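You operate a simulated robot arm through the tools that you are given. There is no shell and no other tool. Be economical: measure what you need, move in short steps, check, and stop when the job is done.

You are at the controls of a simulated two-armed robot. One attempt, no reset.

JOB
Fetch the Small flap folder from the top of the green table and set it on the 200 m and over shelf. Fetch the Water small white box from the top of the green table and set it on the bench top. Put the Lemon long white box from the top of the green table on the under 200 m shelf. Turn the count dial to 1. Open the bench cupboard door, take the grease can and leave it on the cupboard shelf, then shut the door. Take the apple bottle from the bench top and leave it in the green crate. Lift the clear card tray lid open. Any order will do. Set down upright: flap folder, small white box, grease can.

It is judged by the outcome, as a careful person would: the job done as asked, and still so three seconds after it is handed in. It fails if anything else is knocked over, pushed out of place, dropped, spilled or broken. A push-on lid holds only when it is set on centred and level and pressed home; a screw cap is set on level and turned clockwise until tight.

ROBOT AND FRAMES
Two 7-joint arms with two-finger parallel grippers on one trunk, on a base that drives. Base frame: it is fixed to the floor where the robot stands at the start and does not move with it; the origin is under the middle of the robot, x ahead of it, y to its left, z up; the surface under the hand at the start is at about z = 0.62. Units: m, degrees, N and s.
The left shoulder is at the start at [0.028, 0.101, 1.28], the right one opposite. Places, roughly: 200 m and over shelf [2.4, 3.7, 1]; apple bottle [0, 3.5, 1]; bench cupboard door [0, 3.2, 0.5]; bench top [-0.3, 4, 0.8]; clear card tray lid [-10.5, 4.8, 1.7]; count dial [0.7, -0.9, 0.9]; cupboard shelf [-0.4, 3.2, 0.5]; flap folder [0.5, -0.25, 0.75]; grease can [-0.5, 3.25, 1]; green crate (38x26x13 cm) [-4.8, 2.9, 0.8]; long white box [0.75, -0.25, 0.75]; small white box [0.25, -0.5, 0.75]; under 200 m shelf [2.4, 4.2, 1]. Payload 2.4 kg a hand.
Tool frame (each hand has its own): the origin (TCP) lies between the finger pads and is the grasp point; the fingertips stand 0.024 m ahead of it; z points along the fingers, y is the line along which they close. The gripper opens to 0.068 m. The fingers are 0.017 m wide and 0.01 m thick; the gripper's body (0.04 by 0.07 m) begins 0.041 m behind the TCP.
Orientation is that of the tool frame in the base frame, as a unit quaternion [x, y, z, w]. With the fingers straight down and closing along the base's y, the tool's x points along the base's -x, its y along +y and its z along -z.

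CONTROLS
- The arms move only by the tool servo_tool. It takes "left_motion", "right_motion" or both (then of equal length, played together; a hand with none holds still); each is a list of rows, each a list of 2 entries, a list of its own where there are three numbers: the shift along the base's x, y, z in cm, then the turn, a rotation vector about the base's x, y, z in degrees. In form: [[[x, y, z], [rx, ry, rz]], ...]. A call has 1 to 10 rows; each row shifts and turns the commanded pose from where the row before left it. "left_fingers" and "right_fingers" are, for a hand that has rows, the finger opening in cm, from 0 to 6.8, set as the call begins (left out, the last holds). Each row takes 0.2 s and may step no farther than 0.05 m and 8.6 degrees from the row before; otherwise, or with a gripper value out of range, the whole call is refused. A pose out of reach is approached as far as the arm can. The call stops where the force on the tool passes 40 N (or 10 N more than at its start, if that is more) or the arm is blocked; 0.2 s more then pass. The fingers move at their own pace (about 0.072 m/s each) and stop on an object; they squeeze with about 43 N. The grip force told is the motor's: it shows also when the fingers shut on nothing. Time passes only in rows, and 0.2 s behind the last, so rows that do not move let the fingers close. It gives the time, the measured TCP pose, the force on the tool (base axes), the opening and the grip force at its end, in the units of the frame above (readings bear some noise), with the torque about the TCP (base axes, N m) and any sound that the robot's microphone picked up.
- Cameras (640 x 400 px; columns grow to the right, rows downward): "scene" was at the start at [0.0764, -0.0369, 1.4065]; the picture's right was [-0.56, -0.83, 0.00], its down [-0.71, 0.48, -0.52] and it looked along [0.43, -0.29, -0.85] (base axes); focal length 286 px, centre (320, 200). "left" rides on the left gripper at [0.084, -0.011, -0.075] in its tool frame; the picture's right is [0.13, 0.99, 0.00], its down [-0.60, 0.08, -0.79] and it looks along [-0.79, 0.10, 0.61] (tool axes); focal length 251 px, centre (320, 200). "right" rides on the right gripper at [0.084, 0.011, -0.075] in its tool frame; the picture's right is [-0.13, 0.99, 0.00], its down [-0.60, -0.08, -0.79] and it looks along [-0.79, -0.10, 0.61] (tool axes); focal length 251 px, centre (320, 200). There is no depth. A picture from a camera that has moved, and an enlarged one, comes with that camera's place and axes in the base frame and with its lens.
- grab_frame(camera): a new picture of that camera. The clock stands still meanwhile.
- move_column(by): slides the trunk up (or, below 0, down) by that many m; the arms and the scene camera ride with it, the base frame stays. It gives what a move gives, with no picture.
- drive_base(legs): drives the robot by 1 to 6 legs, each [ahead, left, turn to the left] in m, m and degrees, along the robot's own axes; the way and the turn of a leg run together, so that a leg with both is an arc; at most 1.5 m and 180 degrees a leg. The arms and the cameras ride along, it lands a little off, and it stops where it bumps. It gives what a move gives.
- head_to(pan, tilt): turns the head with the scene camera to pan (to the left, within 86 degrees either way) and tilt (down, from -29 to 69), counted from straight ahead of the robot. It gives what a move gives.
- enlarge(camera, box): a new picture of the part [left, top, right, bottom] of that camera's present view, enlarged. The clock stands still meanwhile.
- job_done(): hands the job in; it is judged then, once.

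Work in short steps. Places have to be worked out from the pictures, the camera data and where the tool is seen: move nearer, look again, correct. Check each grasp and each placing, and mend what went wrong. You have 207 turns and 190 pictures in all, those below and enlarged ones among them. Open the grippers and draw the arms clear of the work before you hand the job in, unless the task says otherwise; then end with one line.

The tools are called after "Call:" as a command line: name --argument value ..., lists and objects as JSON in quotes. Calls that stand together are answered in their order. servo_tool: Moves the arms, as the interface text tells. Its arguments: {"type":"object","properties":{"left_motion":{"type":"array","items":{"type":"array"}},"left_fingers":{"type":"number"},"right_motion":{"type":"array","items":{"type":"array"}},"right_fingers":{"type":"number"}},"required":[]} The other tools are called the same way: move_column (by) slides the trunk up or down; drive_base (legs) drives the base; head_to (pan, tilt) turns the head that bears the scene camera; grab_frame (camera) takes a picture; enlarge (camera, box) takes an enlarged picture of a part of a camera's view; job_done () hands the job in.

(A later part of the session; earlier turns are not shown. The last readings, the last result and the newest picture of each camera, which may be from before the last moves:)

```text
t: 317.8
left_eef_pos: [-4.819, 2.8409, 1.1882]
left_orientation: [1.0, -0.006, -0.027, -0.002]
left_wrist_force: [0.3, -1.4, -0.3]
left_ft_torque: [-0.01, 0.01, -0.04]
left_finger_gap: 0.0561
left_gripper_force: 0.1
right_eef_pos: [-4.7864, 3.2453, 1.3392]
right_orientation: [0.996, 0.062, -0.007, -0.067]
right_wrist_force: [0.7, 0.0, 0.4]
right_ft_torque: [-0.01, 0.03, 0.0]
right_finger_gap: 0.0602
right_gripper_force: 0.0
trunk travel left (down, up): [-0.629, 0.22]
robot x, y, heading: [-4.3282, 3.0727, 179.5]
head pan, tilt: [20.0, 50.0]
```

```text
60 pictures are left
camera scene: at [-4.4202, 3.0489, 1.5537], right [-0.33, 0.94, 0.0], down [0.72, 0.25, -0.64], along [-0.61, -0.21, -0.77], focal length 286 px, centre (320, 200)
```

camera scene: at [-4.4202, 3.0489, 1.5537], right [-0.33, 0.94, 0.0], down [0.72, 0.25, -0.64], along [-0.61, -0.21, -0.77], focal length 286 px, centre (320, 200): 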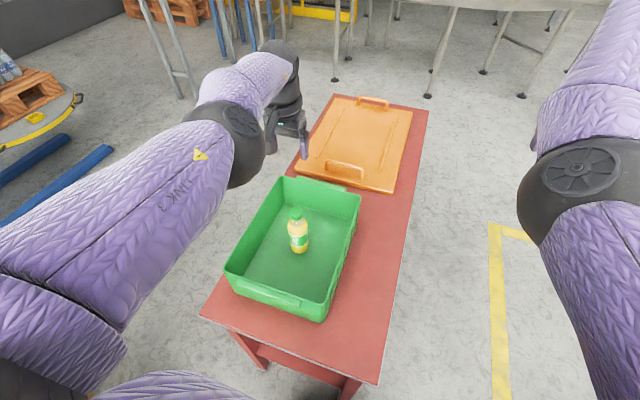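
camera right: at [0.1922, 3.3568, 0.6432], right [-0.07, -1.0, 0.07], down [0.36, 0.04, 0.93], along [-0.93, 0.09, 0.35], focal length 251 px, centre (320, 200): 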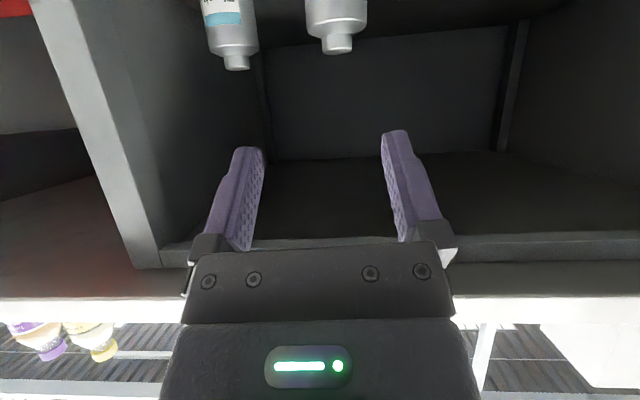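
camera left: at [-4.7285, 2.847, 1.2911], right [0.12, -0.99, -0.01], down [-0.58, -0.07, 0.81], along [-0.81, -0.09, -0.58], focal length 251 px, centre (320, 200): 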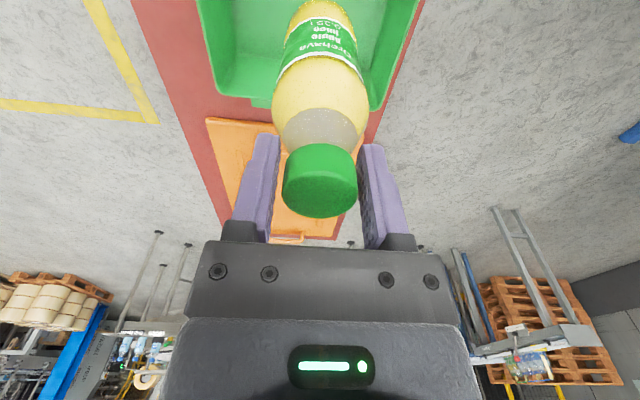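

Bottle stands in the crate. Now look toward the card tray (−10.5, 4.8, 1.7).

Call:
drive_base --legs '[[-0.4, 0, 0], [0, -0.9, 0]]'

Call:
head_to --pan -10 --tilt 10

Call:
grab_frame --camera "scene"

```text
t: 324.6
left_eef_pos: [-4.4129, 3.7488, 1.1888]
left_orientation: [1.0, -0.01, -0.028, -0.001]
left_wrist_force: [0.1, -0.8, 0.3]
left_ft_torque: [-0.03, 0.03, 0.03]
left_finger_gap: 0.0558
left_gripper_force: 0.1
right_eef_pos: [-4.3761, 4.1524, 1.3402]
right_orientation: [0.996, 0.057, -0.005, -0.067]
right_wrist_force: [0.0, 0.6, 0.2]
right_ft_torque: [0.01, 0.0, 0.01]
right_finger_gap: 0.0598
right_gripper_force: 0.1
trunk travel left (down, up): [-0.629, 0.22]
robot x, y, heading: [-3.9243, 3.979, 179.2]
head pan, tilt: [20.0, 50.0]
```

```text
t: 325.7
left_eef_pos: [-4.4124, 3.7473, 1.1885]
left_orientation: [1.0, -0.01, -0.028, -0.002]
left_wrist_force: [0.4, -0.3, 0.4]
left_ft_torque: [-0.02, 0.0, -0.03]
left_finger_gap: 0.0558
left_gripper_force: 0.1
right_eef_pos: [-4.3767, 4.1511, 1.3402]
right_orientation: [0.996, 0.057, -0.005, -0.068]
right_wrist_force: [0.5, 0.4, 0.0]
right_ft_torque: [0.01, 0.02, -0.02]
right_finger_gap: 0.0601
right_gripper_force: 0.1
trunk travel left (down, up): [-0.629, 0.22]
robot x, y, heading: [-3.9255, 3.9762, 179.0]
head pan, tilt: [-10.0, 10.0]
```

```text
59 pictures are left
camera scene: at [-4.0305, 3.9955, 1.6155], right [0.19, 0.98, 0.0], down [0.17, -0.03, -0.98], along [-0.97, 0.19, -0.17], focal length 286 px, centre (320, 200)
```

scene: 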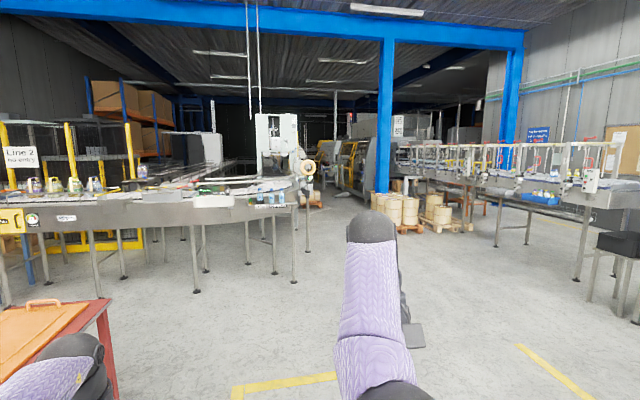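

Call:
enlarge --camera "scene" --box '[230, 90, 470, 240]'

```text
2.67 times, centred on (350, 165) of scene
camera zoom: at [-4.0305, 3.9955, 1.6155], right [0.19, 0.98, 0.0], down [0.17, -0.03, -0.98], along [-0.97, 0.19, -0.17], focal length 764 px, centre (240, 293)
```

zoom: 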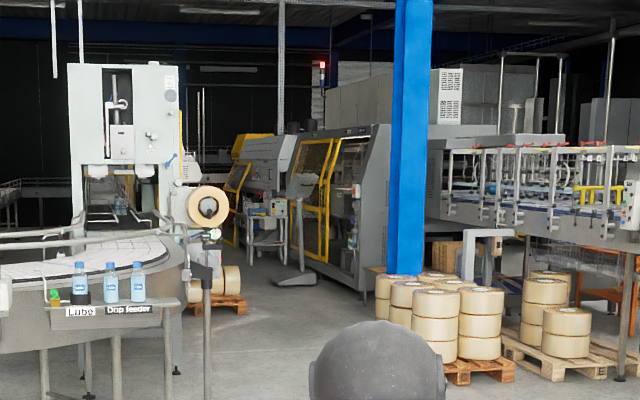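

Drive closer to the white machine, past the conveyor end, and look.

Call:
drive_base --legs '[[1.4, -0.45, 0.8], [1.4, -0.45, 0], [1.4, -0.45, 0]]'

Call:
head_to --pan 10 --tilt 5

Call:
grab_frame --camera "scene"

```text
t: 346.9
left_eef_pos: [-8.6299, 5.0637, 1.1879]
left_orientation: [1.0, -0.001, -0.028, -0.002]
left_wrist_force: [0.4, -0.7, -0.5]
left_ft_torque: [-0.04, 0.02, 0.0]
left_finger_gap: 0.0561
left_gripper_force: 0.1
right_eef_pos: [-8.6007, 5.4668, 1.3401]
right_orientation: [0.996, 0.066, -0.006, -0.066]
right_wrist_force: [-1.1, 0.1, 0.3]
right_ft_torque: [-0.01, 0.02, 0.01]
right_finger_gap: 0.0604
right_gripper_force: 0.1
trunk travel left (down, up): [-0.629, 0.22]
robot x, y, heading: [-8.1434, 5.3032, -180.1]
head pan, tilt: [-10.0, 10.0]
```

```text
t: 347.7
left_eef_pos: [-8.629, 5.0622, 1.188]
left_orientation: [1.0, -0.001, -0.027, -0.001]
left_wrist_force: [0.4, 0.3, 0.2]
left_ft_torque: [0.01, 0.05, 0.02]
left_finger_gap: 0.0558
left_gripper_force: 0.0
right_eef_pos: [-8.6007, 5.4674, 1.3401]
right_orientation: [0.996, 0.067, -0.005, -0.067]
right_wrist_force: [-0.8, -0.1, 0.1]
right_ft_torque: [0.01, 0.02, -0.02]
right_finger_gap: 0.06
right_gripper_force: 0.2
trunk travel left (down, up): [-0.629, 0.22]
robot x, y, heading: [-8.1469, 5.302, -180.2]
head pan, tilt: [10.0, 5.0]
```

```text
57 pictures are left
camera scene: at [-8.2506, 5.2859, 1.6236], right [-0.17, 0.98, 0.0], down [0.09, 0.02, -1.0], along [-0.98, -0.17, -0.09], focal length 286 px, centre (320, 200)
```

scene: 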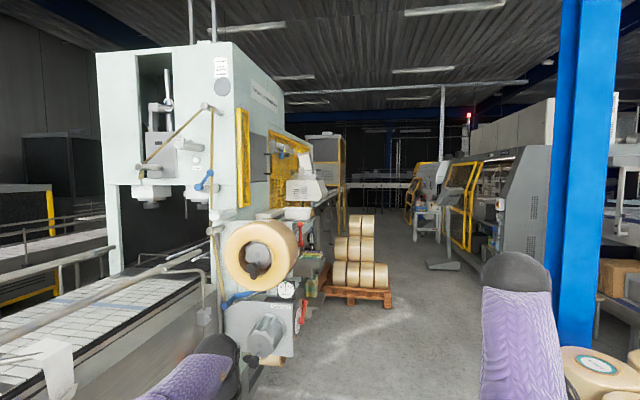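

Call:
enlarge --camera "scene" --box '[220, 110, 380, 260]'

```text
2.67 times, centred on (300, 185) of scene
camera zoom: at [-8.2506, 5.2859, 1.6236], right [-0.17, 0.98, 0.0], down [0.09, 0.02, -1.0], along [-0.98, -0.17, -0.09], focal length 764 px, centre (373, 240)
```

zoom: 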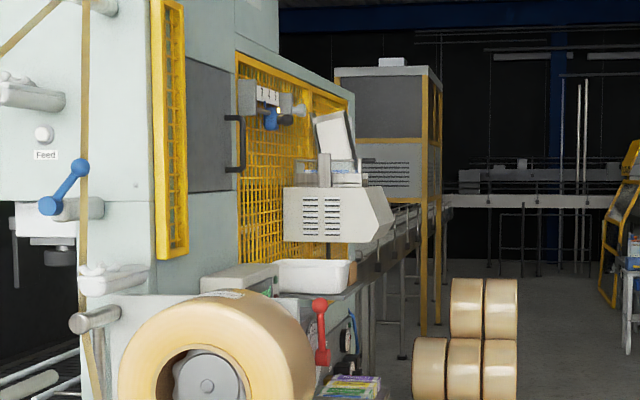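

The device with the card tray is on the machine's +y side. Drive to (-10.5,5.85) and face −y.

Call:
drive_base --legs '[[0.5, -0.55, 0], [1.5, 0, 0], [0.35, 0, 0], [0, 0, 90]]'

Call:
head_to --pan 0 --tilt 10

Call:
grab_frame --camera "scene"

```text
t: 364.4
left_eef_pos: [-10.2689, 5.3609, 1.1878]
left_orientation: [0.705, 0.708, -0.022, 0.019]
left_wrist_force: [0.7, 0.6, 1.0]
left_ft_torque: [0.02, -0.04, 0.0]
left_finger_gap: 0.0558
left_gripper_force: 0.1
right_eef_pos: [-10.674, 5.387, 1.3403]
right_orientation: [0.655, 0.753, -0.052, -0.043]
right_wrist_force: [-0.3, -0.4, 0.2]
right_ft_torque: [-0.02, 0.0, -0.01]
right_finger_gap: 0.06
right_gripper_force: 0.1
trunk travel left (down, up): [-0.629, 0.22]
robot x, y, heading: [-10.5083, 5.8422, -89.8]
head pan, tilt: [10.0, 5.0]
```

```text
t: 365.2
left_eef_pos: [-10.27, 5.3611, 1.1889]
left_orientation: [0.705, 0.709, -0.019, 0.019]
left_wrist_force: [0.4, -0.3, 0.0]
left_ft_torque: [-0.02, -0.01, 0.02]
left_finger_gap: 0.056
left_gripper_force: 0.2
right_eef_pos: [-10.675, 5.3882, 1.3412]
right_orientation: [0.655, 0.753, -0.052, -0.043]
right_wrist_force: [-0.3, 0.1, -0.1]
right_ft_torque: [0.0, -0.02, 0.02]
right_finger_gap: 0.0598
right_gripper_force: 0.0
trunk travel left (down, up): [-0.629, 0.22]
robot x, y, heading: [-10.5095, 5.8428, -89.9]
head pan, tilt: [0.0, 10.0]
```

```text
55 pictures are left
camera scene: at [-10.5095, 5.7384, 1.6156], right [-1.0, -0.01, 0.0], down [0.0, 0.17, -0.98], along [0.01, -0.98, -0.17], focal length 286 px, centre (320, 200)
```

scene: 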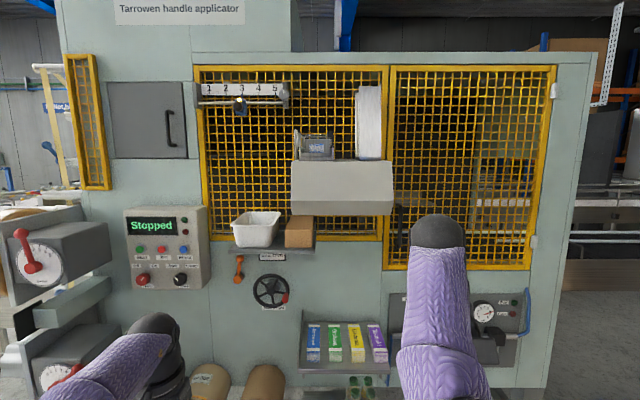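

Call:
enlarge --camera "scene" --box '[270, 75, 410, 225]'

```text
2.67 times, centred on (340, 150) of scene
camera zoom: at [-10.5095, 5.7384, 1.6156], right [-1.0, -0.01, 0.0], down [0.0, 0.17, -0.98], along [0.01, -0.98, -0.17], focal length 764 px, centre (267, 333)
```

zoom: 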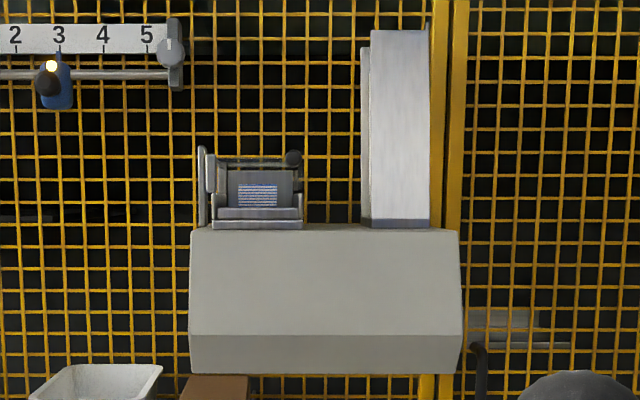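

The small clear tray sits on the grey box at ≈(-10.49,~4.85,1.62). Raise the trunk to look at it from above.

Call:
move_column --by 0.21

Call:
head_to --pan 0 --tilt 20

Call:
enlarge --camera "scene" --box '[250, 100, 410, 250]'

```text
t: 367.4
left_eef_pos: [-10.2695, 5.361, 1.3977]
left_orientation: [0.705, 0.708, -0.021, 0.02]
left_wrist_force: [0.7, 0.6, 0.1]
left_ft_torque: [0.02, 0.01, -0.01]
left_finger_gap: 0.0559
left_gripper_force: 0.1
right_eef_pos: [-10.6739, 5.3873, 1.5501]
right_orientation: [0.655, 0.753, -0.051, -0.043]
right_wrist_force: [0.2, 0.0, -0.5]
right_ft_torque: [-0.02, 0.02, 0.01]
right_finger_gap: 0.0601
right_gripper_force: 0.0
trunk travel left (down, up): [-0.839, 0.01]
robot x, y, heading: [-10.5074, 5.8444, -89.6]
head pan, tilt: [0.0, 10.0]
```

```text
t: 368.1
left_eef_pos: [-10.2707, 5.3632, 1.3976]
left_orientation: [0.706, 0.708, -0.02, 0.02]
left_wrist_force: [-0.4, 0.7, 0.2]
left_ft_torque: [0.0, 0.0, 0.0]
left_finger_gap: 0.056
left_gripper_force: 0.0
right_eef_pos: [-10.6741, 5.3883, 1.5516]
right_orientation: [0.655, 0.753, -0.052, -0.043]
right_wrist_force: [0.6, 1.2, 0.1]
right_ft_torque: [0.01, 0.02, -0.02]
right_finger_gap: 0.0601
right_gripper_force: 0.0
trunk travel left (down, up): [-0.839, 0.01]
robot x, y, heading: [-10.5093, 5.8421, -89.8]
head pan, tilt: [0.0, 20.0]
```

```text
2.67 times, centred on (330, 175) of scene
camera zoom: at [-10.5096, 5.7409, 1.8095], right [-1.0, -0.01, 0.0], down [0.0, 0.34, -0.94], along [0.01, -0.94, -0.34], focal length 764 px, centre (293, 267)
```

zoom: 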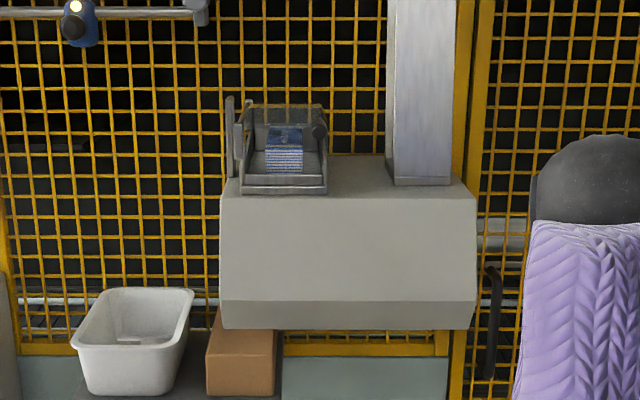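

Move 0.25 m closer and look again.

Call:
drive_base --legs '[[0.25, 0, 0]]'

Call:
head_to --pan 0 --tilt 25

Call:
enlarge --camera "scene" --box '[250, 110, 390, 210]'

Call:
grab_frame --camera "right"

```text
t: 370.0
left_eef_pos: [-10.268, 5.1128, 1.3987]
left_orientation: [0.705, 0.708, -0.021, 0.02]
left_wrist_force: [0.2, -0.2, -0.1]
left_ft_torque: [0.02, -0.01, -0.02]
left_finger_gap: 0.056
left_gripper_force: 0.1
right_eef_pos: [-10.6725, 5.1382, 1.5509]
right_orientation: [0.655, 0.753, -0.052, -0.044]
right_wrist_force: [0.4, 1.2, 0.3]
right_ft_torque: [0.0, 0.02, 0.02]
right_finger_gap: 0.06
right_gripper_force: 0.0
trunk travel left (down, up): [-0.839, 0.01]
robot x, y, heading: [-10.5111, 5.5929, -89.5]
head pan, tilt: [0.0, 20.0]
```

```text
t: 370.6
left_eef_pos: [-10.2674, 5.1133, 1.3973]
left_orientation: [0.706, 0.708, -0.021, 0.02]
left_wrist_force: [0.4, -0.2, 0.3]
left_ft_torque: [0.0, 0.0, 0.0]
left_finger_gap: 0.0559
left_gripper_force: 0.0
right_eef_pos: [-10.6732, 5.1384, 1.5494]
right_orientation: [0.654, 0.753, -0.052, -0.043]
right_wrist_force: [-0.7, -0.7, -0.1]
right_ft_torque: [-0.02, -0.01, 0.0]
right_finger_gap: 0.0601
right_gripper_force: 0.1
trunk travel left (down, up): [-0.839, 0.01]
robot x, y, heading: [-10.5088, 5.5938, -89.6]
head pan, tilt: [0.0, 25.0]
```

```text
4.00 times, centred on (320, 160) of scene
camera zoom: at [-10.508, 5.492, 1.8013], right [-1.0, -0.01, 0.0], down [0.0, 0.42, -0.91], along [0.01, -0.91, -0.42], focal length 1146 px, centre (320, 360)
```

zoom: 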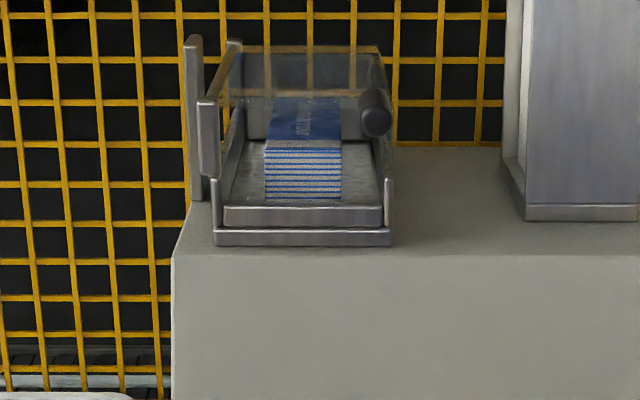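

```text
51 pictures are left
camera right: at [-10.664, 5.2249, 1.6233], right [0.99, 0.01, -0.13], down [0.11, -0.59, 0.8], along [-0.07, -0.81, -0.59], focal length 251 px, centre (320, 200)
```

right: 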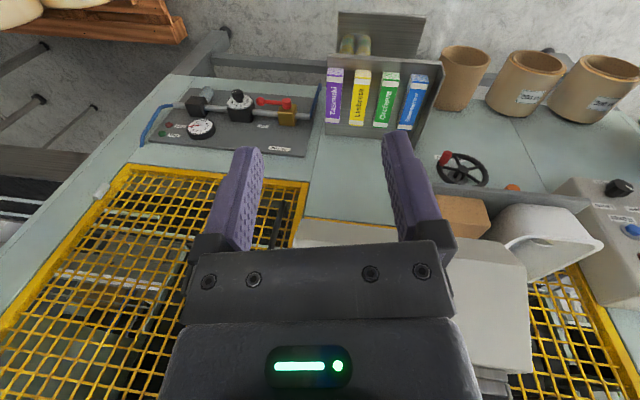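

The lid is hinged along its left side, with a dark knob at its right edge ≈(-10.535, ~4.82, 1.65). Pitch the right tool to point at it (−y), and raise the left hand clear of the white basin.

Call:
servo_tool --right_motion '[[[0, 1, 1], [-8.4, 0, -0.8]], [[0, 1, 1], [-8.4, 0, -0.8]], [[0, 1, 1], [-8.4, 0, -0.8]], [[0, 1, 1], [-8.4, 0, -0.8]], [[0, 0, 1], [-8.4, 0, -0.8]], [[0, 0, 1], [-8.4, 0, -0.8]], [[0, 0, 1], [-8.4, 0, -0.8]], [[0, 0, 1], [-8.4, 0, -0.8]], [[0, 0, 1], [-8.4, 0, -0.8]], [[0, 0, 1], [-8.4, 0, -0.8]]]' --left_motion '[[[1, 1, 2], [0, 0, 0]], [[1, 1, 2], [0, 0, 0]], [[1, 1, 2], [0, 0, 0]], [[1, 1, 2], [0, 0, 0]], [[1, 1, 2], [0, 0, 0]], [[1, 1, 2], [0, 0, 0]], [[1, 1, 2], [0, 0, 0]], [[1, 1, 2], [0, 0, 0]], [[1, 1, 2], [0, 0, 0]], [[1, 1, 2], [0, 0, 0]]]' --right_fingers 5

Call:
grab_frame --camera "scene"

```text
t: 372.8
left_eef_pos: [-10.1551, 5.1697, 1.5997]
left_orientation: [0.706, 0.708, -0.022, 0.019]
left_wrist_force: [0.2, 0.8, 1.0]
left_ft_torque: [0.01, 0.0, 0.01]
left_finger_gap: 0.0557
left_gripper_force: 0.0
left hand out of reach, approached as far as the arm can: row 1, 2, 3, 4, 5, 6, 8
right_eef_pos: [-10.6791, 5.1635, 1.6475]
right_orientation: [0.561, 0.48, -0.541, 0.404]
right_wrist_force: [-0.2, -0.1, -0.1]
right_ft_torque: [0.02, 0.03, -0.01]
right_finger_gap: 0.05
right_gripper_force: 0.1
right hand out of reach, approached as far as the arm can: row 1, 2, 3
trunk travel left (down, up): [-0.839, 0.01]
robot x, y, heading: [-10.5064, 5.5956, -89.7]
head pan, tilt: [0.0, 25.0]
```

```text
50 pictures are left
camera scene: at [-10.5077, 5.4934, 1.8014], right [-1.0, -0.01, 0.0], down [0.0, 0.42, -0.91], along [0.01, -0.91, -0.42], focal length 286 px, centre (320, 200)
```

scene: 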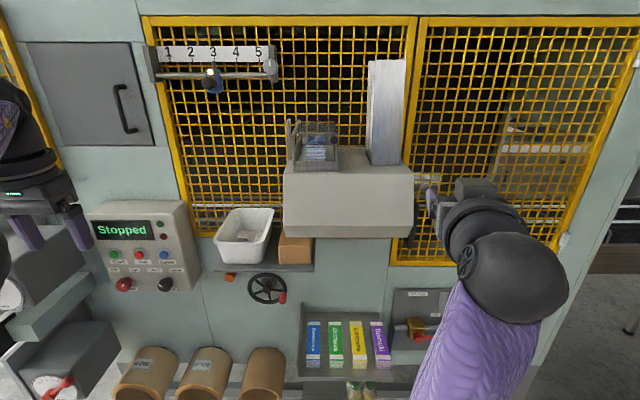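

Right tool now points forward with 12.7° yaw error. Correct yaw and align x with the knob.

Call:
servo_tool --right_motion '[[[3.6, 0, 0.2], [0, 0, 6.4]], [[3.6, 0, 0.2], [0, 0, 6.3]], [[3.6, 0, 0], [-4, 0, 0]], [[3.6, 0, 0], [0, 0, 0]]]'

Call:
drive_base --legs '[[0.2, 0, 0]]'

Call:
grab_frame --camera "right"

Call:
grab_frame --camera "scene"

```text
t: 373.8
left_eef_pos: [-10.1533, 5.1682, 1.5996]
left_orientation: [0.706, 0.708, -0.022, 0.019]
left_wrist_force: [0.9, 0.4, 0.1]
left_ft_torque: [0.02, 0.06, 0.01]
left_finger_gap: 0.056
left_gripper_force: 0.0
right_eef_pos: [-10.5399, 5.161, 1.657]
right_orientation: [-0.485, -0.518, 0.519, -0.476]
right_wrist_force: [0.5, 0.5, 0.4]
right_ft_torque: [0.0, 0.03, -0.01]
right_finger_gap: 0.0498
right_gripper_force: 0.1
trunk travel left (down, up): [-0.839, 0.01]
robot x, y, heading: [-10.5078, 5.5946, -89.6]
head pan, tilt: [0.0, 25.0]
```

```text
t: 375.4
left_eef_pos: [-10.1547, 4.9672, 1.6]
left_orientation: [0.706, 0.707, -0.021, 0.018]
left_wrist_force: [0.2, 0.0, -0.3]
left_ft_torque: [0.05, -0.03, -0.01]
left_finger_gap: 0.0559
left_gripper_force: 0.0
right_eef_pos: [-10.54, 4.9603, 1.6517]
right_orientation: [0.486, 0.521, -0.519, 0.471]
right_wrist_force: [0.1, -0.5, 0.0]
right_ft_torque: [-0.04, 0.01, 0.02]
right_finger_gap: 0.0501
right_gripper_force: 0.0
trunk travel left (down, up): [-0.839, 0.01]
robot x, y, heading: [-10.5073, 5.395, -89.8]
head pan, tilt: [0.0, 25.0]
```

```text
49 pictures are left
camera right: at [-10.5356, 5.0386, 1.5692], right [1.0, -0.01, 0.05], down [-0.02, 0.78, 0.62], along [-0.04, -0.62, 0.78], focal length 251 px, centre (320, 200)
```

right: 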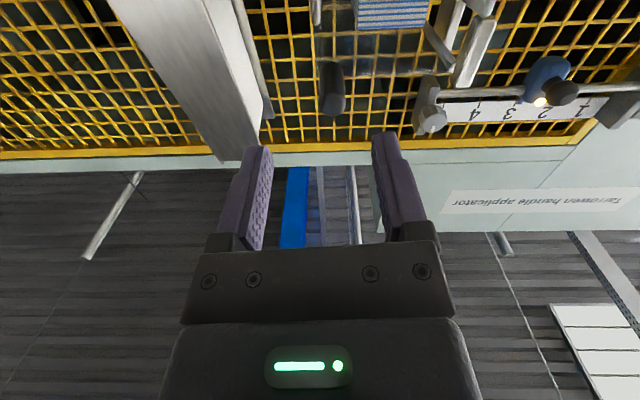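

```text
48 pictures are left
camera scene: at [-10.5071, 5.2925, 1.8013], right [-1.0, 0.0, 0.0], down [0.0, 0.42, -0.91], along [0.0, -0.91, -0.42], focal length 286 px, centre (320, 200)
```

scene: 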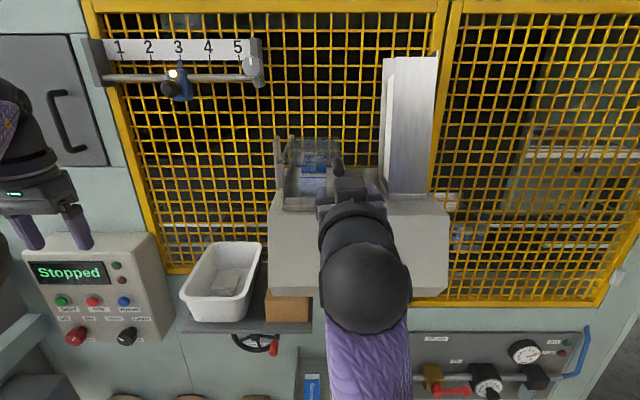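

Knob's front end ≈(-10.534,4.875,1.666). Advance the right hand onto it.

Call:
servo_tool --right_motion '[[[0.6, -3, 1.3], [0, 0, 0]], [[0, -3, 0], [0, 0, 0]]]' --right_fingers 4

Call:
grab_frame --camera "right"

Call:
enlarge --camera "scene" --box '[260, 110, 420, 230]'

```text
t: 376.0
left_eef_pos: [-10.1565, 4.9663, 1.6002]
left_orientation: [0.707, 0.707, -0.022, 0.019]
left_wrist_force: [-0.4, -0.4, 0.2]
left_ft_torque: [0.01, 0.0, -0.01]
left_finger_gap: 0.0561
left_gripper_force: 0.1
right_eef_pos: [-10.5337, 4.9017, 1.6654]
right_orientation: [0.486, 0.522, -0.518, 0.472]
right_wrist_force: [-0.4, -0.1, -0.1]
right_ft_torque: [-0.01, -0.01, 0.03]
right_finger_gap: 0.0401
right_gripper_force: 0.2
trunk travel left (down, up): [-0.839, 0.01]
robot x, y, heading: [-10.505, 5.3962, -89.7]
head pan, tilt: [0.0, 25.0]
```

```text
47 pictures are left
camera right: at [-10.5297, 4.9788, 1.5828], right [1.0, -0.01, 0.05], down [-0.02, 0.78, 0.62], along [-0.04, -0.62, 0.78], focal length 251 px, centre (320, 200)
```

right: 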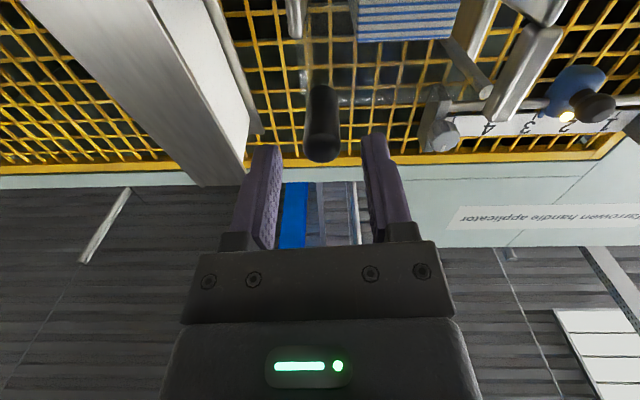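

```text
3.33 times, centred on (340, 170) of scene
camera zoom: at [-10.5076, 5.2915, 1.8012], right [-1.0, 0.0, 0.0], down [0.0, 0.42, -0.91], along [0.0, -0.91, -0.42], focal length 955 px, centre (253, 300)
```

zoom: 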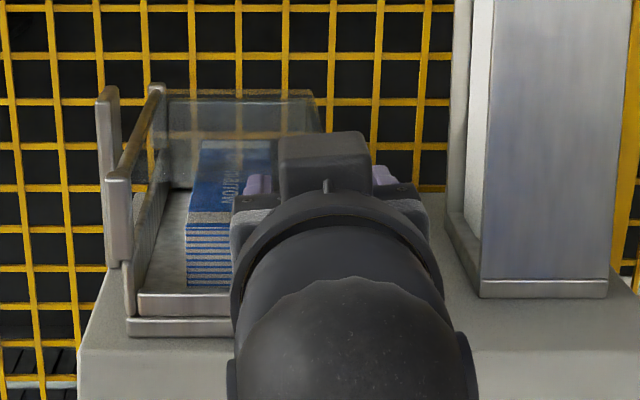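

The knob end is centred between the fingertips. Advance 3 cm and close.

Call:
servo_tool --right_motion '[[[0, -1.5, 0], [0, 0, 0]], [[0, -1.5, 0.1], [0, 0, 0]]]'

Call:
servo_tool --right_motion '[[[0, 0, 0], [0, 0, 0]], [[0, 0, 0], [0, 0, 0]], [[0, 0, 0], [0, 0, 0]]]' --right_fingers 0

Call:
grab_frame --camera "right"

```text
t: 376.6
left_eef_pos: [-10.1563, 4.9682, 1.5992]
left_orientation: [0.706, 0.707, -0.021, 0.019]
left_wrist_force: [1.0, 0.3, 0.0]
left_ft_torque: [-0.03, 0.02, -0.01]
left_finger_gap: 0.0562
left_gripper_force: 0.0
right_eef_pos: [-10.5334, 4.8718, 1.6669]
right_orientation: [0.486, 0.522, -0.519, 0.471]
right_wrist_force: [0.6, 0.1, -0.1]
right_ft_torque: [0.0, -0.02, 0.03]
right_finger_gap: 0.0399
right_gripper_force: 0.0
trunk travel left (down, up): [-0.839, 0.01]
robot x, y, heading: [-10.5108, 5.3949, -89.9]
head pan, tilt: [0.0, 25.0]
```

```text
t: 377.4
left_eef_pos: [-10.1532, 4.9684, 1.5995]
left_orientation: [0.706, 0.708, -0.022, 0.02]
left_wrist_force: [0.5, 0.2, -0.4]
left_ft_torque: [0.0, -0.02, -0.03]
left_finger_gap: 0.0561
left_gripper_force: 0.0
right_eef_pos: [-10.5321, 4.8729, 1.6672]
right_orientation: [0.485, 0.522, -0.519, 0.472]
right_wrist_force: [4.1, 0.3, -1.4]
right_ft_torque: [0.1, -0.08, 1.28]
right_finger_gap: 0.0177
right_gripper_force: 35.8
trunk travel left (down, up): [-0.839, 0.01]
robot x, y, heading: [-10.5084, 5.3923, -89.9]
head pan, tilt: [0.0, 25.0]
```

```text
45 pictures are left
camera right: at [-10.5282, 4.9506, 1.584], right [1.0, -0.01, 0.04], down [-0.02, 0.78, 0.62], along [-0.04, -0.62, 0.78], focal length 251 px, centre (320, 200)
```

right: 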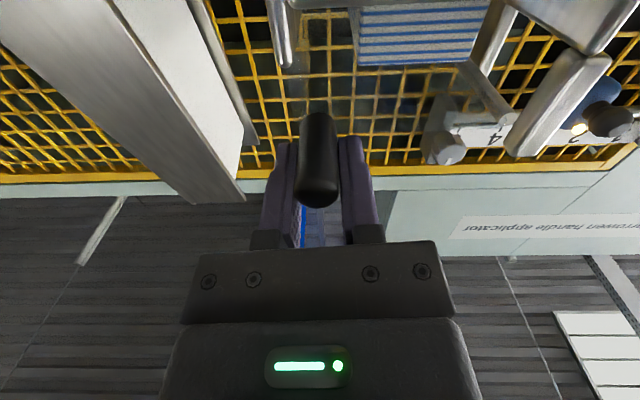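

Knob gripped. Lift it along an arc around the hinge (≈x -10.44, z 1.66), first 50°.

Call:
servo_tool --right_motion '[[[0.14, 0, 1.6], [0, 6, 0]], [[0.42, 0, 1.57], [0, 6, 0]], [[0.7, 0, 1.47], [0, 6, 0]], [[0.93, 0, 1.33], [0, 6, 0]], [[1.14, 0, 1.15], [0, 6, 0]]]'

Call:
enlarge --camera "scene" --box '[240, 70, 420, 220]'

```text
t: 378.6
left_eef_pos: [-10.1494, 4.9698, 1.5986]
left_orientation: [0.707, 0.707, -0.024, 0.018]
left_wrist_force: [0.2, 1.1, -0.3]
left_ft_torque: [-0.01, 0.03, -0.02]
left_finger_gap: 0.056
left_gripper_force: 0.2
right_eef_pos: [-10.4937, 4.8737, 1.7387]
right_orientation: [0.333, 0.628, -0.627, 0.319]
right_wrist_force: [15.0, 10.1, -20.5]
right_ft_torque: [0.68, -0.15, 0.29]
right_finger_gap: 0.0168
right_gripper_force: 35.5
trunk travel left (down, up): [-0.839, 0.01]
robot x, y, heading: [-10.5029, 5.3934, -89.6]
head pan, tilt: [0.0, 25.0]
```

```text
2.67 times, centred on (330, 145) of scene
camera zoom: at [-10.5013, 5.2943, 1.8012], right [-1.0, 0.0, 0.0], down [-0.01, 0.42, -0.91], along [0.0, -0.91, -0.42], focal length 764 px, centre (293, 347)
```

zoom: 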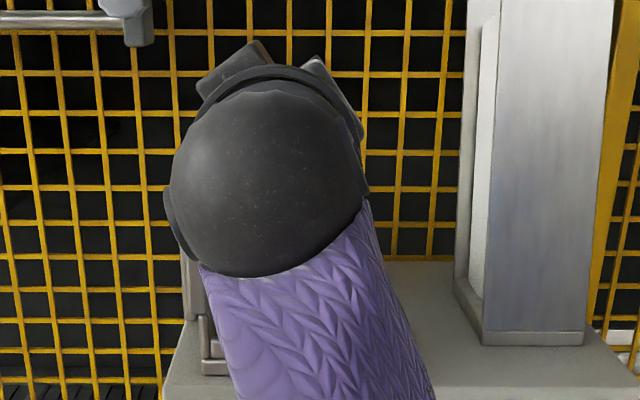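

Force points to the hinge, so tighten the radius and continue past vertical.

Call:
servo_tool --right_motion '[[[1.35, 0, 0.4], [0, 6, 0]], [[1.45, 0, 0.3], [0, 6, 0]], [[1.5, 0, 0.1], [0, 6, 0]], [[1.5, 0, -0.2], [0, 6, 0]], [[1.4, 0, -0.4], [0, 6, 0]]]'

Call:
grab_frame --camera "right"

```text
t: 379.5
left_eef_pos: [-10.1572, 4.9662, 1.6002]
left_orientation: [0.708, 0.706, -0.021, 0.02]
left_wrist_force: [-0.2, 0.1, 0.7]
left_ft_torque: [0.0, 0.01, 0.02]
left_finger_gap: 0.0562
left_gripper_force: 0.1
right_eef_pos: [-10.4574, 4.8723, 1.7536]
right_orientation: [-0.222, -0.663, 0.684, -0.21]
right_wrist_force: [-7.1, -5.4, 23.8]
right_ft_torque: [1.04, 0.24, 0.71]
right_finger_gap: 0.016
right_gripper_force: 35.1
trunk travel left (down, up): [-0.839, 0.01]
robot x, y, heading: [-10.5089, 5.3955, -90.1]
head pan, tilt: [0.0, 25.0]
stopped in row 4 (right hand): the force on the tool passed its limit at 47 N (the readings are from after the stop); the commanded pose is now the measured one
```

```text
43 pictures are left
camera right: at [-10.518, 4.9493, 1.6949], right [0.68, -0.04, -0.73], down [0.47, 0.79, 0.4], along [0.56, -0.61, 0.56], focal length 251 px, centre (320, 200)
```

right: 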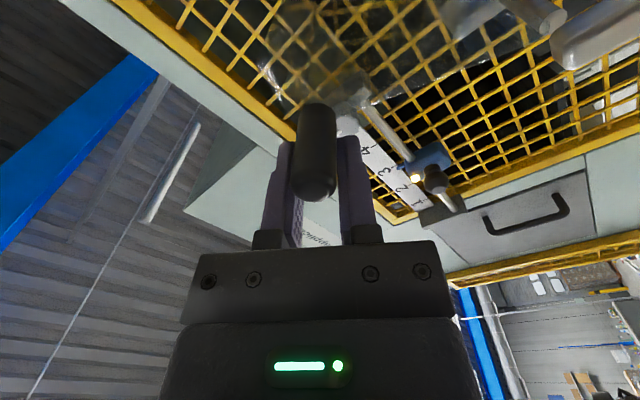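

Lid is ~80° open. Continue a little further over centre.

Call:
servo_tool --right_motion '[[[0.8, 0, 0.4], [0, 4, 0]], [[0.8, 0, 0.1], [0, 4, 0]], [[0.8, 0, 0], [0, 4, 0]], [[0.8, 0, -0.05], [0, 4, 0]], [[0.8, 0, -0.1], [0, 4, 0]], [[0.8, 0, -0.15], [0, 4, 0]]]'

Call:
enlarge --camera "scene" --box '[200, 50, 440, 220]'

```text
t: 380.9
left_eef_pos: [-10.1563, 4.9662, 1.5999]
left_orientation: [0.707, 0.706, -0.022, 0.019]
left_wrist_force: [-0.2, -0.4, -0.5]
left_ft_torque: [-0.01, 0.02, 0.01]
left_finger_gap: 0.0561
left_gripper_force: 0.0
right_eef_pos: [-10.408, 4.8708, 1.7524]
right_orientation: [-0.076, -0.695, 0.712, -0.065]
right_wrist_force: [-0.4, 0.0, -0.9]
right_ft_torque: [0.01, -0.01, -0.02]
right_finger_gap: 0.0001
right_gripper_force: 23.7
trunk travel left (down, up): [-0.839, 0.01]
robot x, y, heading: [-10.5078, 5.3948, -89.9]
head pan, tilt: [0.0, 25.0]
```

```text
2.35 times, centred on (320, 135) of scene
camera zoom: at [-10.5072, 5.2926, 1.8013], right [-1.0, 0.0, 0.0], down [0.0, 0.42, -0.91], along [0.0, -0.91, -0.42], focal length 674 px, centre (320, 353)
```

zoom: 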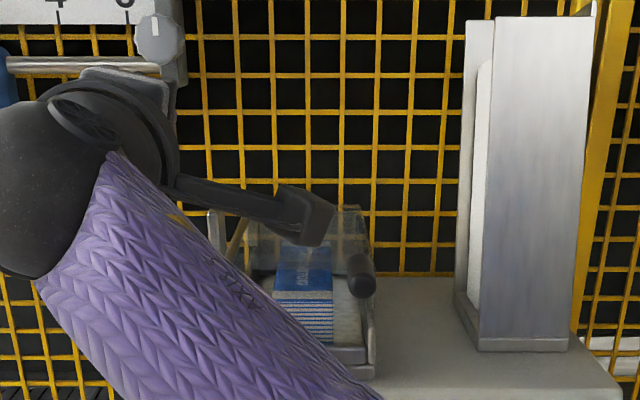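

The knob slipped out and the lid fell shut. I'll instead push it up from underneath with the closed fingers (as a hook). First reposition in front of and below the knob.

Call:
servo_tool --right_motion '[[[0, 4, 0], [0, 0, 0]], [[-4, 0.5, -2], [0, 0, 0]], [[-4, 0, -2.5], [0, 0, 0]], [[-4.5, 0, -2], [0, 0, 0]], [[0, 0, -3], [0, 0, 0]], [[0, 0, -1.6], [0, 0, 0]]]' --right_fingers 0

Call:
grab_frame --camera "scene"

Call:
grab_frame --camera "right"

```text
t: 382.3
left_eef_pos: [-10.1573, 4.9663, 1.5992]
left_orientation: [0.707, 0.706, -0.021, 0.019]
left_wrist_force: [0.2, 0.7, 1.0]
left_ft_torque: [0.0, 0.01, 0.01]
left_finger_gap: 0.0562
left_gripper_force: 0.0
right_eef_pos: [-10.5336, 4.9166, 1.6414]
right_orientation: [-0.076, -0.695, 0.712, -0.066]
right_wrist_force: [-1.0, -0.8, 0.1]
right_ft_torque: [0.0, -0.05, -0.02]
right_finger_gap: 0.0001
right_gripper_force: 23.4
trunk travel left (down, up): [-0.839, 0.01]
robot x, y, heading: [-10.5062, 5.3923, -90.1]
head pan, tilt: [0.0, 25.0]
```

```text
41 pictures are left
camera scene: at [-10.5082, 5.2929, 1.8013], right [-1.0, 0.0, 0.0], down [0.0, 0.42, -0.91], along [0.0, -0.91, -0.42], focal length 286 px, centre (320, 200)
```

scene: 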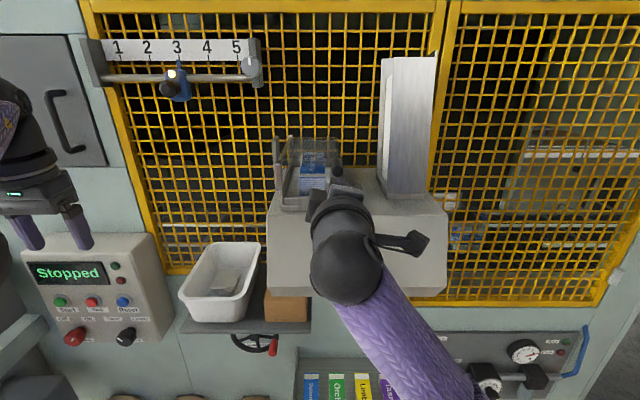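

```text
40 pictures are left
camera right: at [-10.6124, 4.9938, 1.6121], right [0.33, -0.03, -0.94], down [0.59, 0.79, 0.18], along [0.74, -0.62, 0.27], focal length 251 px, centre (320, 200)
```

right: 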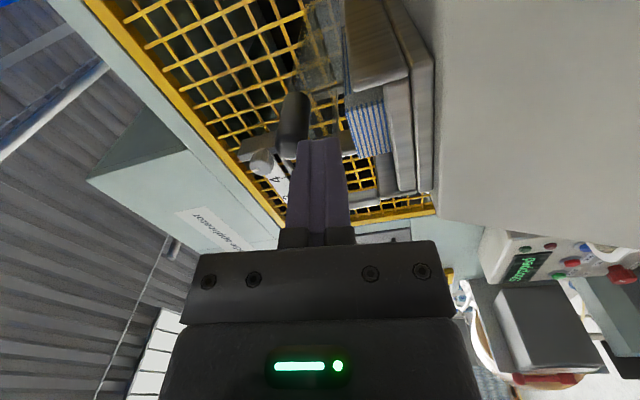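

The fingers are just below the knob. Advance under it, then push along the arc.

Call:
servo_tool --right_motion '[[[0, -2.2, 0], [0, 0, 0]], [[0, -2.3, 0], [0, 0, 0]], [[-0.05, 0, 1.7], [0, 0, 0]], [[-0.05, 0, 1.6], [0, 0, 0]], [[0.5, 0, 1.6], [0, 0, 0]], [[0.55, 0, 1.5], [0, 0, 0]], [[1.0, 0, 1.3], [0, 0, 0]], [[1.0, 0, 1.2], [0, 0, 0]]]'

Call:
enlarge --camera "scene" --box '[220, 70, 420, 220]'

Call:
grab_frame --camera "right"

```text
t: 382.9
left_eef_pos: [-10.1597, 4.988, 1.6045]
left_orientation: [0.709, 0.705, -0.026, 0.024]
left_wrist_force: [0.0, 0.3, -0.1]
left_ft_torque: [0.03, 0.01, 0.0]
left_finger_gap: 0.0561
left_gripper_force: 0.1
right_eef_pos: [-10.5346, 4.9107, 1.6518]
right_orientation: [-0.074, -0.686, 0.72, -0.069]
right_wrist_force: [-5.5, 59.8, -0.6]
right_ft_torque: [-0.69, -0.11, 0.05]
right_finger_gap: 0.0
right_gripper_force: 23.4
trunk travel left (down, up): [-0.839, 0.01]
robot x, y, heading: [-10.5052, 5.3956, -90.1]
head pan, tilt: [0.0, 25.0]
stopped in row 2 (right hand): the force on the tool passed its limit at 47 N (the readings are from after the stop); the commanded pose is now the measured one
```

```text
2.67 times, centred on (320, 145) of scene
camera zoom: at [-10.5113, 5.3176, 1.8026], right [-1.0, 0.0, 0.0], down [0.0, 0.41, -0.91], along [0.0, -0.91, -0.41], focal length 764 px, centre (320, 347)
```

zoom: 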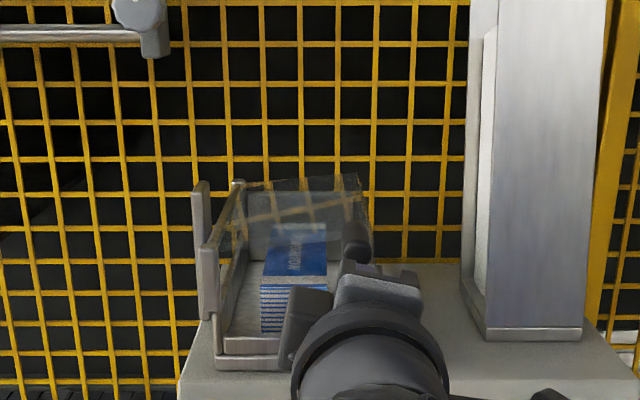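

```text
38 pictures are left
camera right: at [-10.6132, 4.9862, 1.621], right [0.33, -0.05, -0.94], down [0.58, 0.8, 0.16], along [0.74, -0.6, 0.29], focal length 251 px, centre (320, 200)
```

right: 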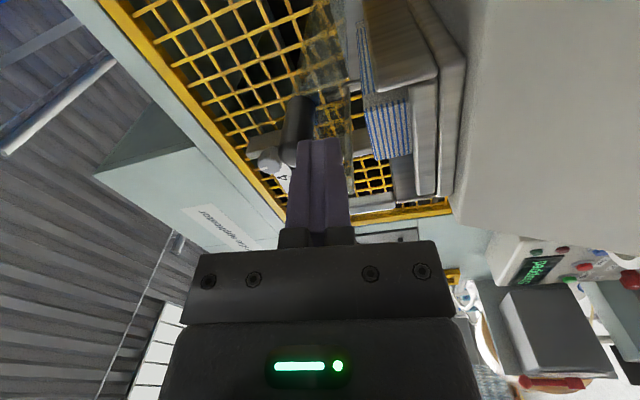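

The tips hit the knob's end—too high by ~1 cm. Back off, lower 2 cm and advance again.

Call:
servo_tool --right_motion '[[[0, 1.5, 0], [0, 0, 0]], [[0, 0.5, -2.2], [0, 0, 0]], [[0, 0, 0], [0, 0, 0]], [[0, -2, 0], [0, 0, 0]], [[0, -2, 0], [0, 0, 0]], [[0, -1.5, 0], [0, 0, 0]]]'

Call:
grab_frame --camera "right"

```text
t: 384.2
left_eef_pos: [-10.1623, 4.9899, 1.6045]
left_orientation: [0.71, 0.703, -0.026, 0.023]
left_wrist_force: [0.4, 1.2, 0.0]
left_ft_torque: [0.02, -0.02, 0.0]
left_finger_gap: 0.056
left_gripper_force: 0.1
right_eef_pos: [-10.5314, 4.888, 1.6227]
right_orientation: [-0.075, -0.693, 0.714, -0.067]
right_wrist_force: [3.8, 62.0, -3.8]
right_ft_torque: [0.25, 0.0, -0.36]
right_finger_gap: 0.0
right_gripper_force: 23.1
trunk travel left (down, up): [-0.839, 0.01]
robot x, y, heading: [-10.5097, 5.4004, -90.5]
head pan, tilt: [0.0, 25.0]
stopped in row 6 (right hand): the force on the tool passed its limit at 83 N (the readings are from after the stop); the commanded pose is now the measured one
```

```text
37 pictures are left
camera right: at [-10.6115, 4.9645, 1.5934], right [0.33, -0.03, -0.95], down [0.59, 0.79, 0.18], along [0.74, -0.61, 0.28], focal length 251 px, centre (320, 200)
```

right: 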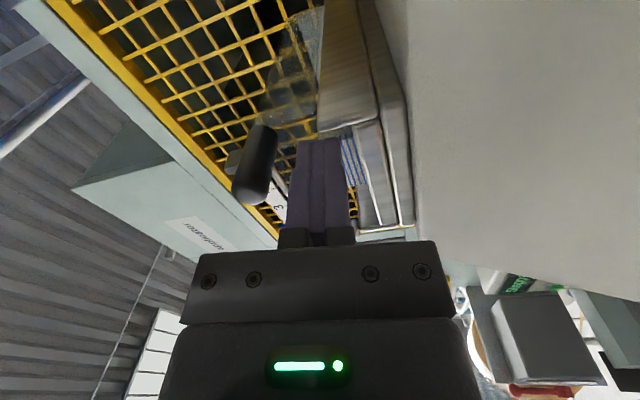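

Tips touched the tray's front wall, but they're now well under the knob. Back off 0.8 cm and lift along the arc.

Call:
servo_tool --right_motion '[[[0, 0.8, 0], [0, 0, 0]], [[0, 0, 1.4], [0, 0, 0]], [[-0.1, 0, 1.4], [0, 0, 0]], [[0, 0, 1.4], [0, 0, 0]], [[0.2, 0, 1.3], [0, 0, 0]], [[0.6, 0, 1.3], [0, 0, 0]], [[0.8, 0, 1.2], [0, 0, 0]], [[1.0, 0, 1.1], [0, 0, 0]]]'

Call:
grab_frame --camera "right"

Call:
enlarge --camera "scene" --box '[220, 70, 420, 220]'

```text
t: 384.8
left_eef_pos: [-10.1607, 4.9844, 1.6046]
left_orientation: [0.708, 0.705, -0.024, 0.023]
left_wrist_force: [-1.0, -0.2, 0.2]
left_ft_torque: [0.03, -0.02, -0.03]
left_finger_gap: 0.056
left_gripper_force: 0.1
right_eef_pos: [-10.5317, 4.888, 1.6233]
right_orientation: [-0.077, -0.703, 0.704, -0.065]
right_wrist_force: [-6.5, 50.1, -6.0]
right_ft_torque: [0.31, 0.06, -0.54]
right_finger_gap: 0.0
right_gripper_force: 23.6
trunk travel left (down, up): [-0.839, 0.01]
robot x, y, heading: [-10.5094, 5.394, -90.1]
head pan, tilt: [0.0, 25.0]
stopped in row 3 (right hand): the force on the tool passed its limit at 86 N (the readings are from after the stop); the commanded pose is now the measured one
```

```text
36 pictures are left
camera right: at [-10.6111, 4.9657, 1.5963], right [0.33, 0.0, -0.95], down [0.59, 0.78, 0.2], along [0.74, -0.62, 0.26], focal length 251 px, centre (320, 200)
```

right: 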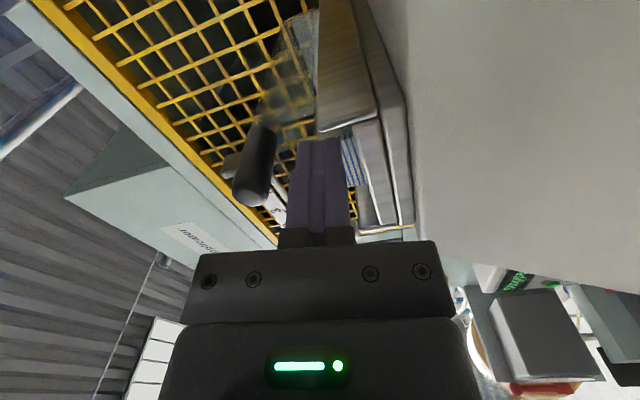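

```text
2.67 times, centred on (320, 145) of scene
camera zoom: at [-10.5104, 5.3139, 1.8023], right [-1.0, 0.0, 0.0], down [0.0, 0.41, -0.91], along [0.0, -0.91, -0.41], focal length 764 px, centre (320, 347)
```

zoom: 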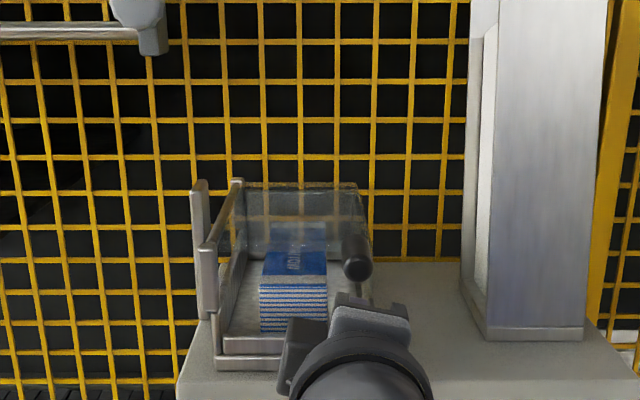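

Still pressing on the wall. Retreat 1.3 cm and check the force.

Call:
servo_tool --right_motion '[[[0, 0.7, 0], [0, 0, 0]], [[0, 0.6, 0], [0, 0, 0]]]'

```text
t: 385.4
left_eef_pos: [-10.1597, 4.9736, 1.601]
left_orientation: [0.708, 0.706, -0.023, 0.021]
left_wrist_force: [0.2, -1.1, -0.1]
left_ft_torque: [0.0, 0.0, 0.02]
left_finger_gap: 0.0556
left_gripper_force: 0.1
right_eef_pos: [-10.5313, 4.8885, 1.619]
right_orientation: [0.079, 0.705, -0.702, 0.064]
right_wrist_force: [-2.9, 13.9, 7.3]
right_ft_torque: [-0.19, 0.09, -0.19]
right_finger_gap: 0.0
right_gripper_force: 23.9
trunk travel left (down, up): [-0.839, 0.01]
robot x, y, heading: [-10.5085, 5.396, -90.1]
head pan, tilt: [0.0, 25.0]
```

Call:
servo_tool --right_motion '[[[0, 0.6, 0], [0, 0, 0]], [[0, 0.2, 1.2], [0, 0, 0]], [[-0.1, 0, 1.3], [0, 0, 0]], [[-0.1, 0, 1.5], [0, 0, 0]], [[0.1, 0, 1.5], [0, 0, 0]], [[0.5, 0, 1.5], [0, 0, 0]], [[0.7, 0, 1.4], [0, 0, 0]], [[0.9, 0, 1.3], [0, 0, 0]]]'

Call:
grab_frame --camera "right"

```text
t: 387.2
left_eef_pos: [-10.158, 4.9689, 1.6]
left_orientation: [0.708, 0.706, -0.022, 0.019]
left_wrist_force: [0.3, 0.0, -0.3]
left_ft_torque: [0.03, -0.02, 0.0]
left_finger_gap: 0.0559
left_gripper_force: 0.0
right_eef_pos: [-10.51, 4.8914, 1.7157]
right_orientation: [0.078, 0.707, -0.7, 0.063]
right_wrist_force: [-1.7, 0.2, 0.1]
right_ft_torque: [-0.01, -0.01, -0.01]
right_finger_gap: 0.0001
right_gripper_force: 24.0
trunk travel left (down, up): [-0.839, 0.01]
robot x, y, heading: [-10.507, 5.3981, -89.7]
head pan, tilt: [0.0, 25.0]
```

```text
34 pictures are left
camera right: at [-10.5906, 4.9696, 1.6892], right [0.33, 0.0, -0.95], down [0.59, 0.78, 0.21], along [0.74, -0.63, 0.25], focal length 251 px, centre (320, 200)
```

right: 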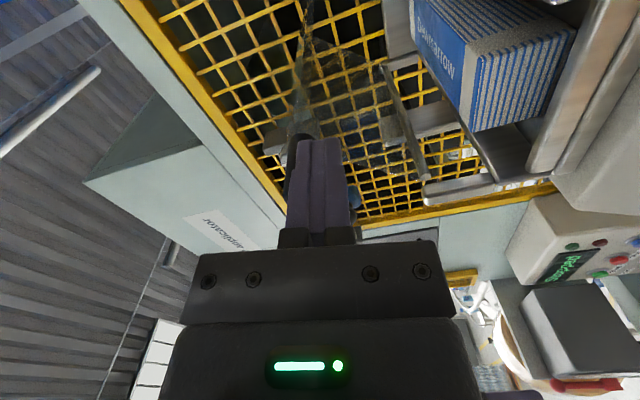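

The lid rides up on the fingers (~48°). Continue the arc over the top.

Call:
servo_tool --right_motion '[[[0.7, 0, 1.5], [0, 0, 0]], [[1.4, 0, 1.0], [0, 0, 0]], [[1.4, 0, 0.8], [0, 0, 0]], [[1.2, 0, 0.4], [0, 0, 0]], [[1.2, 0, 0.2], [0, 0, 0]], [[1.2, 0, 0], [0, 0, 0]], [[1.2, 0, -0.1], [0, 0, 0]]]'

Call:
grab_frame --camera "right"

Call:
enlarge --camera "scene" --box '[200, 50, 400, 220]'

```text
t: 388.8
left_eef_pos: [-10.1568, 4.9684, 1.5998]
left_orientation: [0.708, 0.705, -0.021, 0.02]
left_wrist_force: [0.4, -0.1, -0.2]
left_ft_torque: [-0.01, 0.0, 0.01]
left_finger_gap: 0.0561
left_gripper_force: 0.2
right_eef_pos: [-10.4278, 4.893, 1.7531]
right_orientation: [0.078, 0.706, -0.701, 0.063]
right_wrist_force: [-0.3, -1.2, -0.6]
right_ft_torque: [0.01, 0.01, -0.01]
right_finger_gap: 0.0001
right_gripper_force: 23.7
trunk travel left (down, up): [-0.839, 0.01]
robot x, y, heading: [-10.5068, 5.3924, -89.8]
head pan, tilt: [0.0, 25.0]
```

```text
33 pictures are left
camera right: at [-10.506, 4.9702, 1.727], right [0.32, 0.0, -0.95], down [0.59, 0.78, 0.21], along [0.74, -0.63, 0.25], focal length 251 px, centre (320, 200)
```

right: 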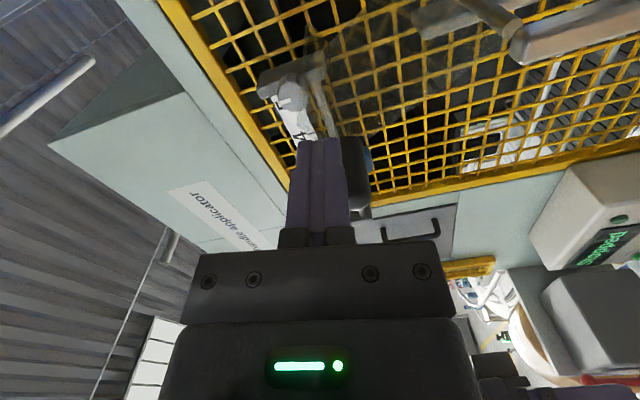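

```text
2.35 times, centred on (300, 135) of scene
camera zoom: at [-10.5076, 5.2955, 1.8013], right [-1.0, 0.0, 0.0], down [0.0, 0.42, -0.91], along [0.0, -0.91, -0.42], focal length 674 px, centre (367, 353)
```

zoom: 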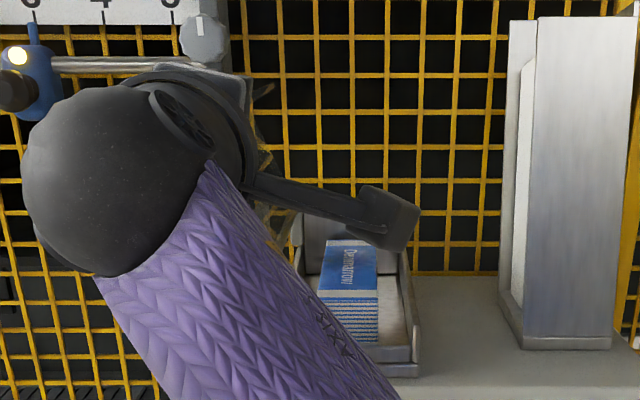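

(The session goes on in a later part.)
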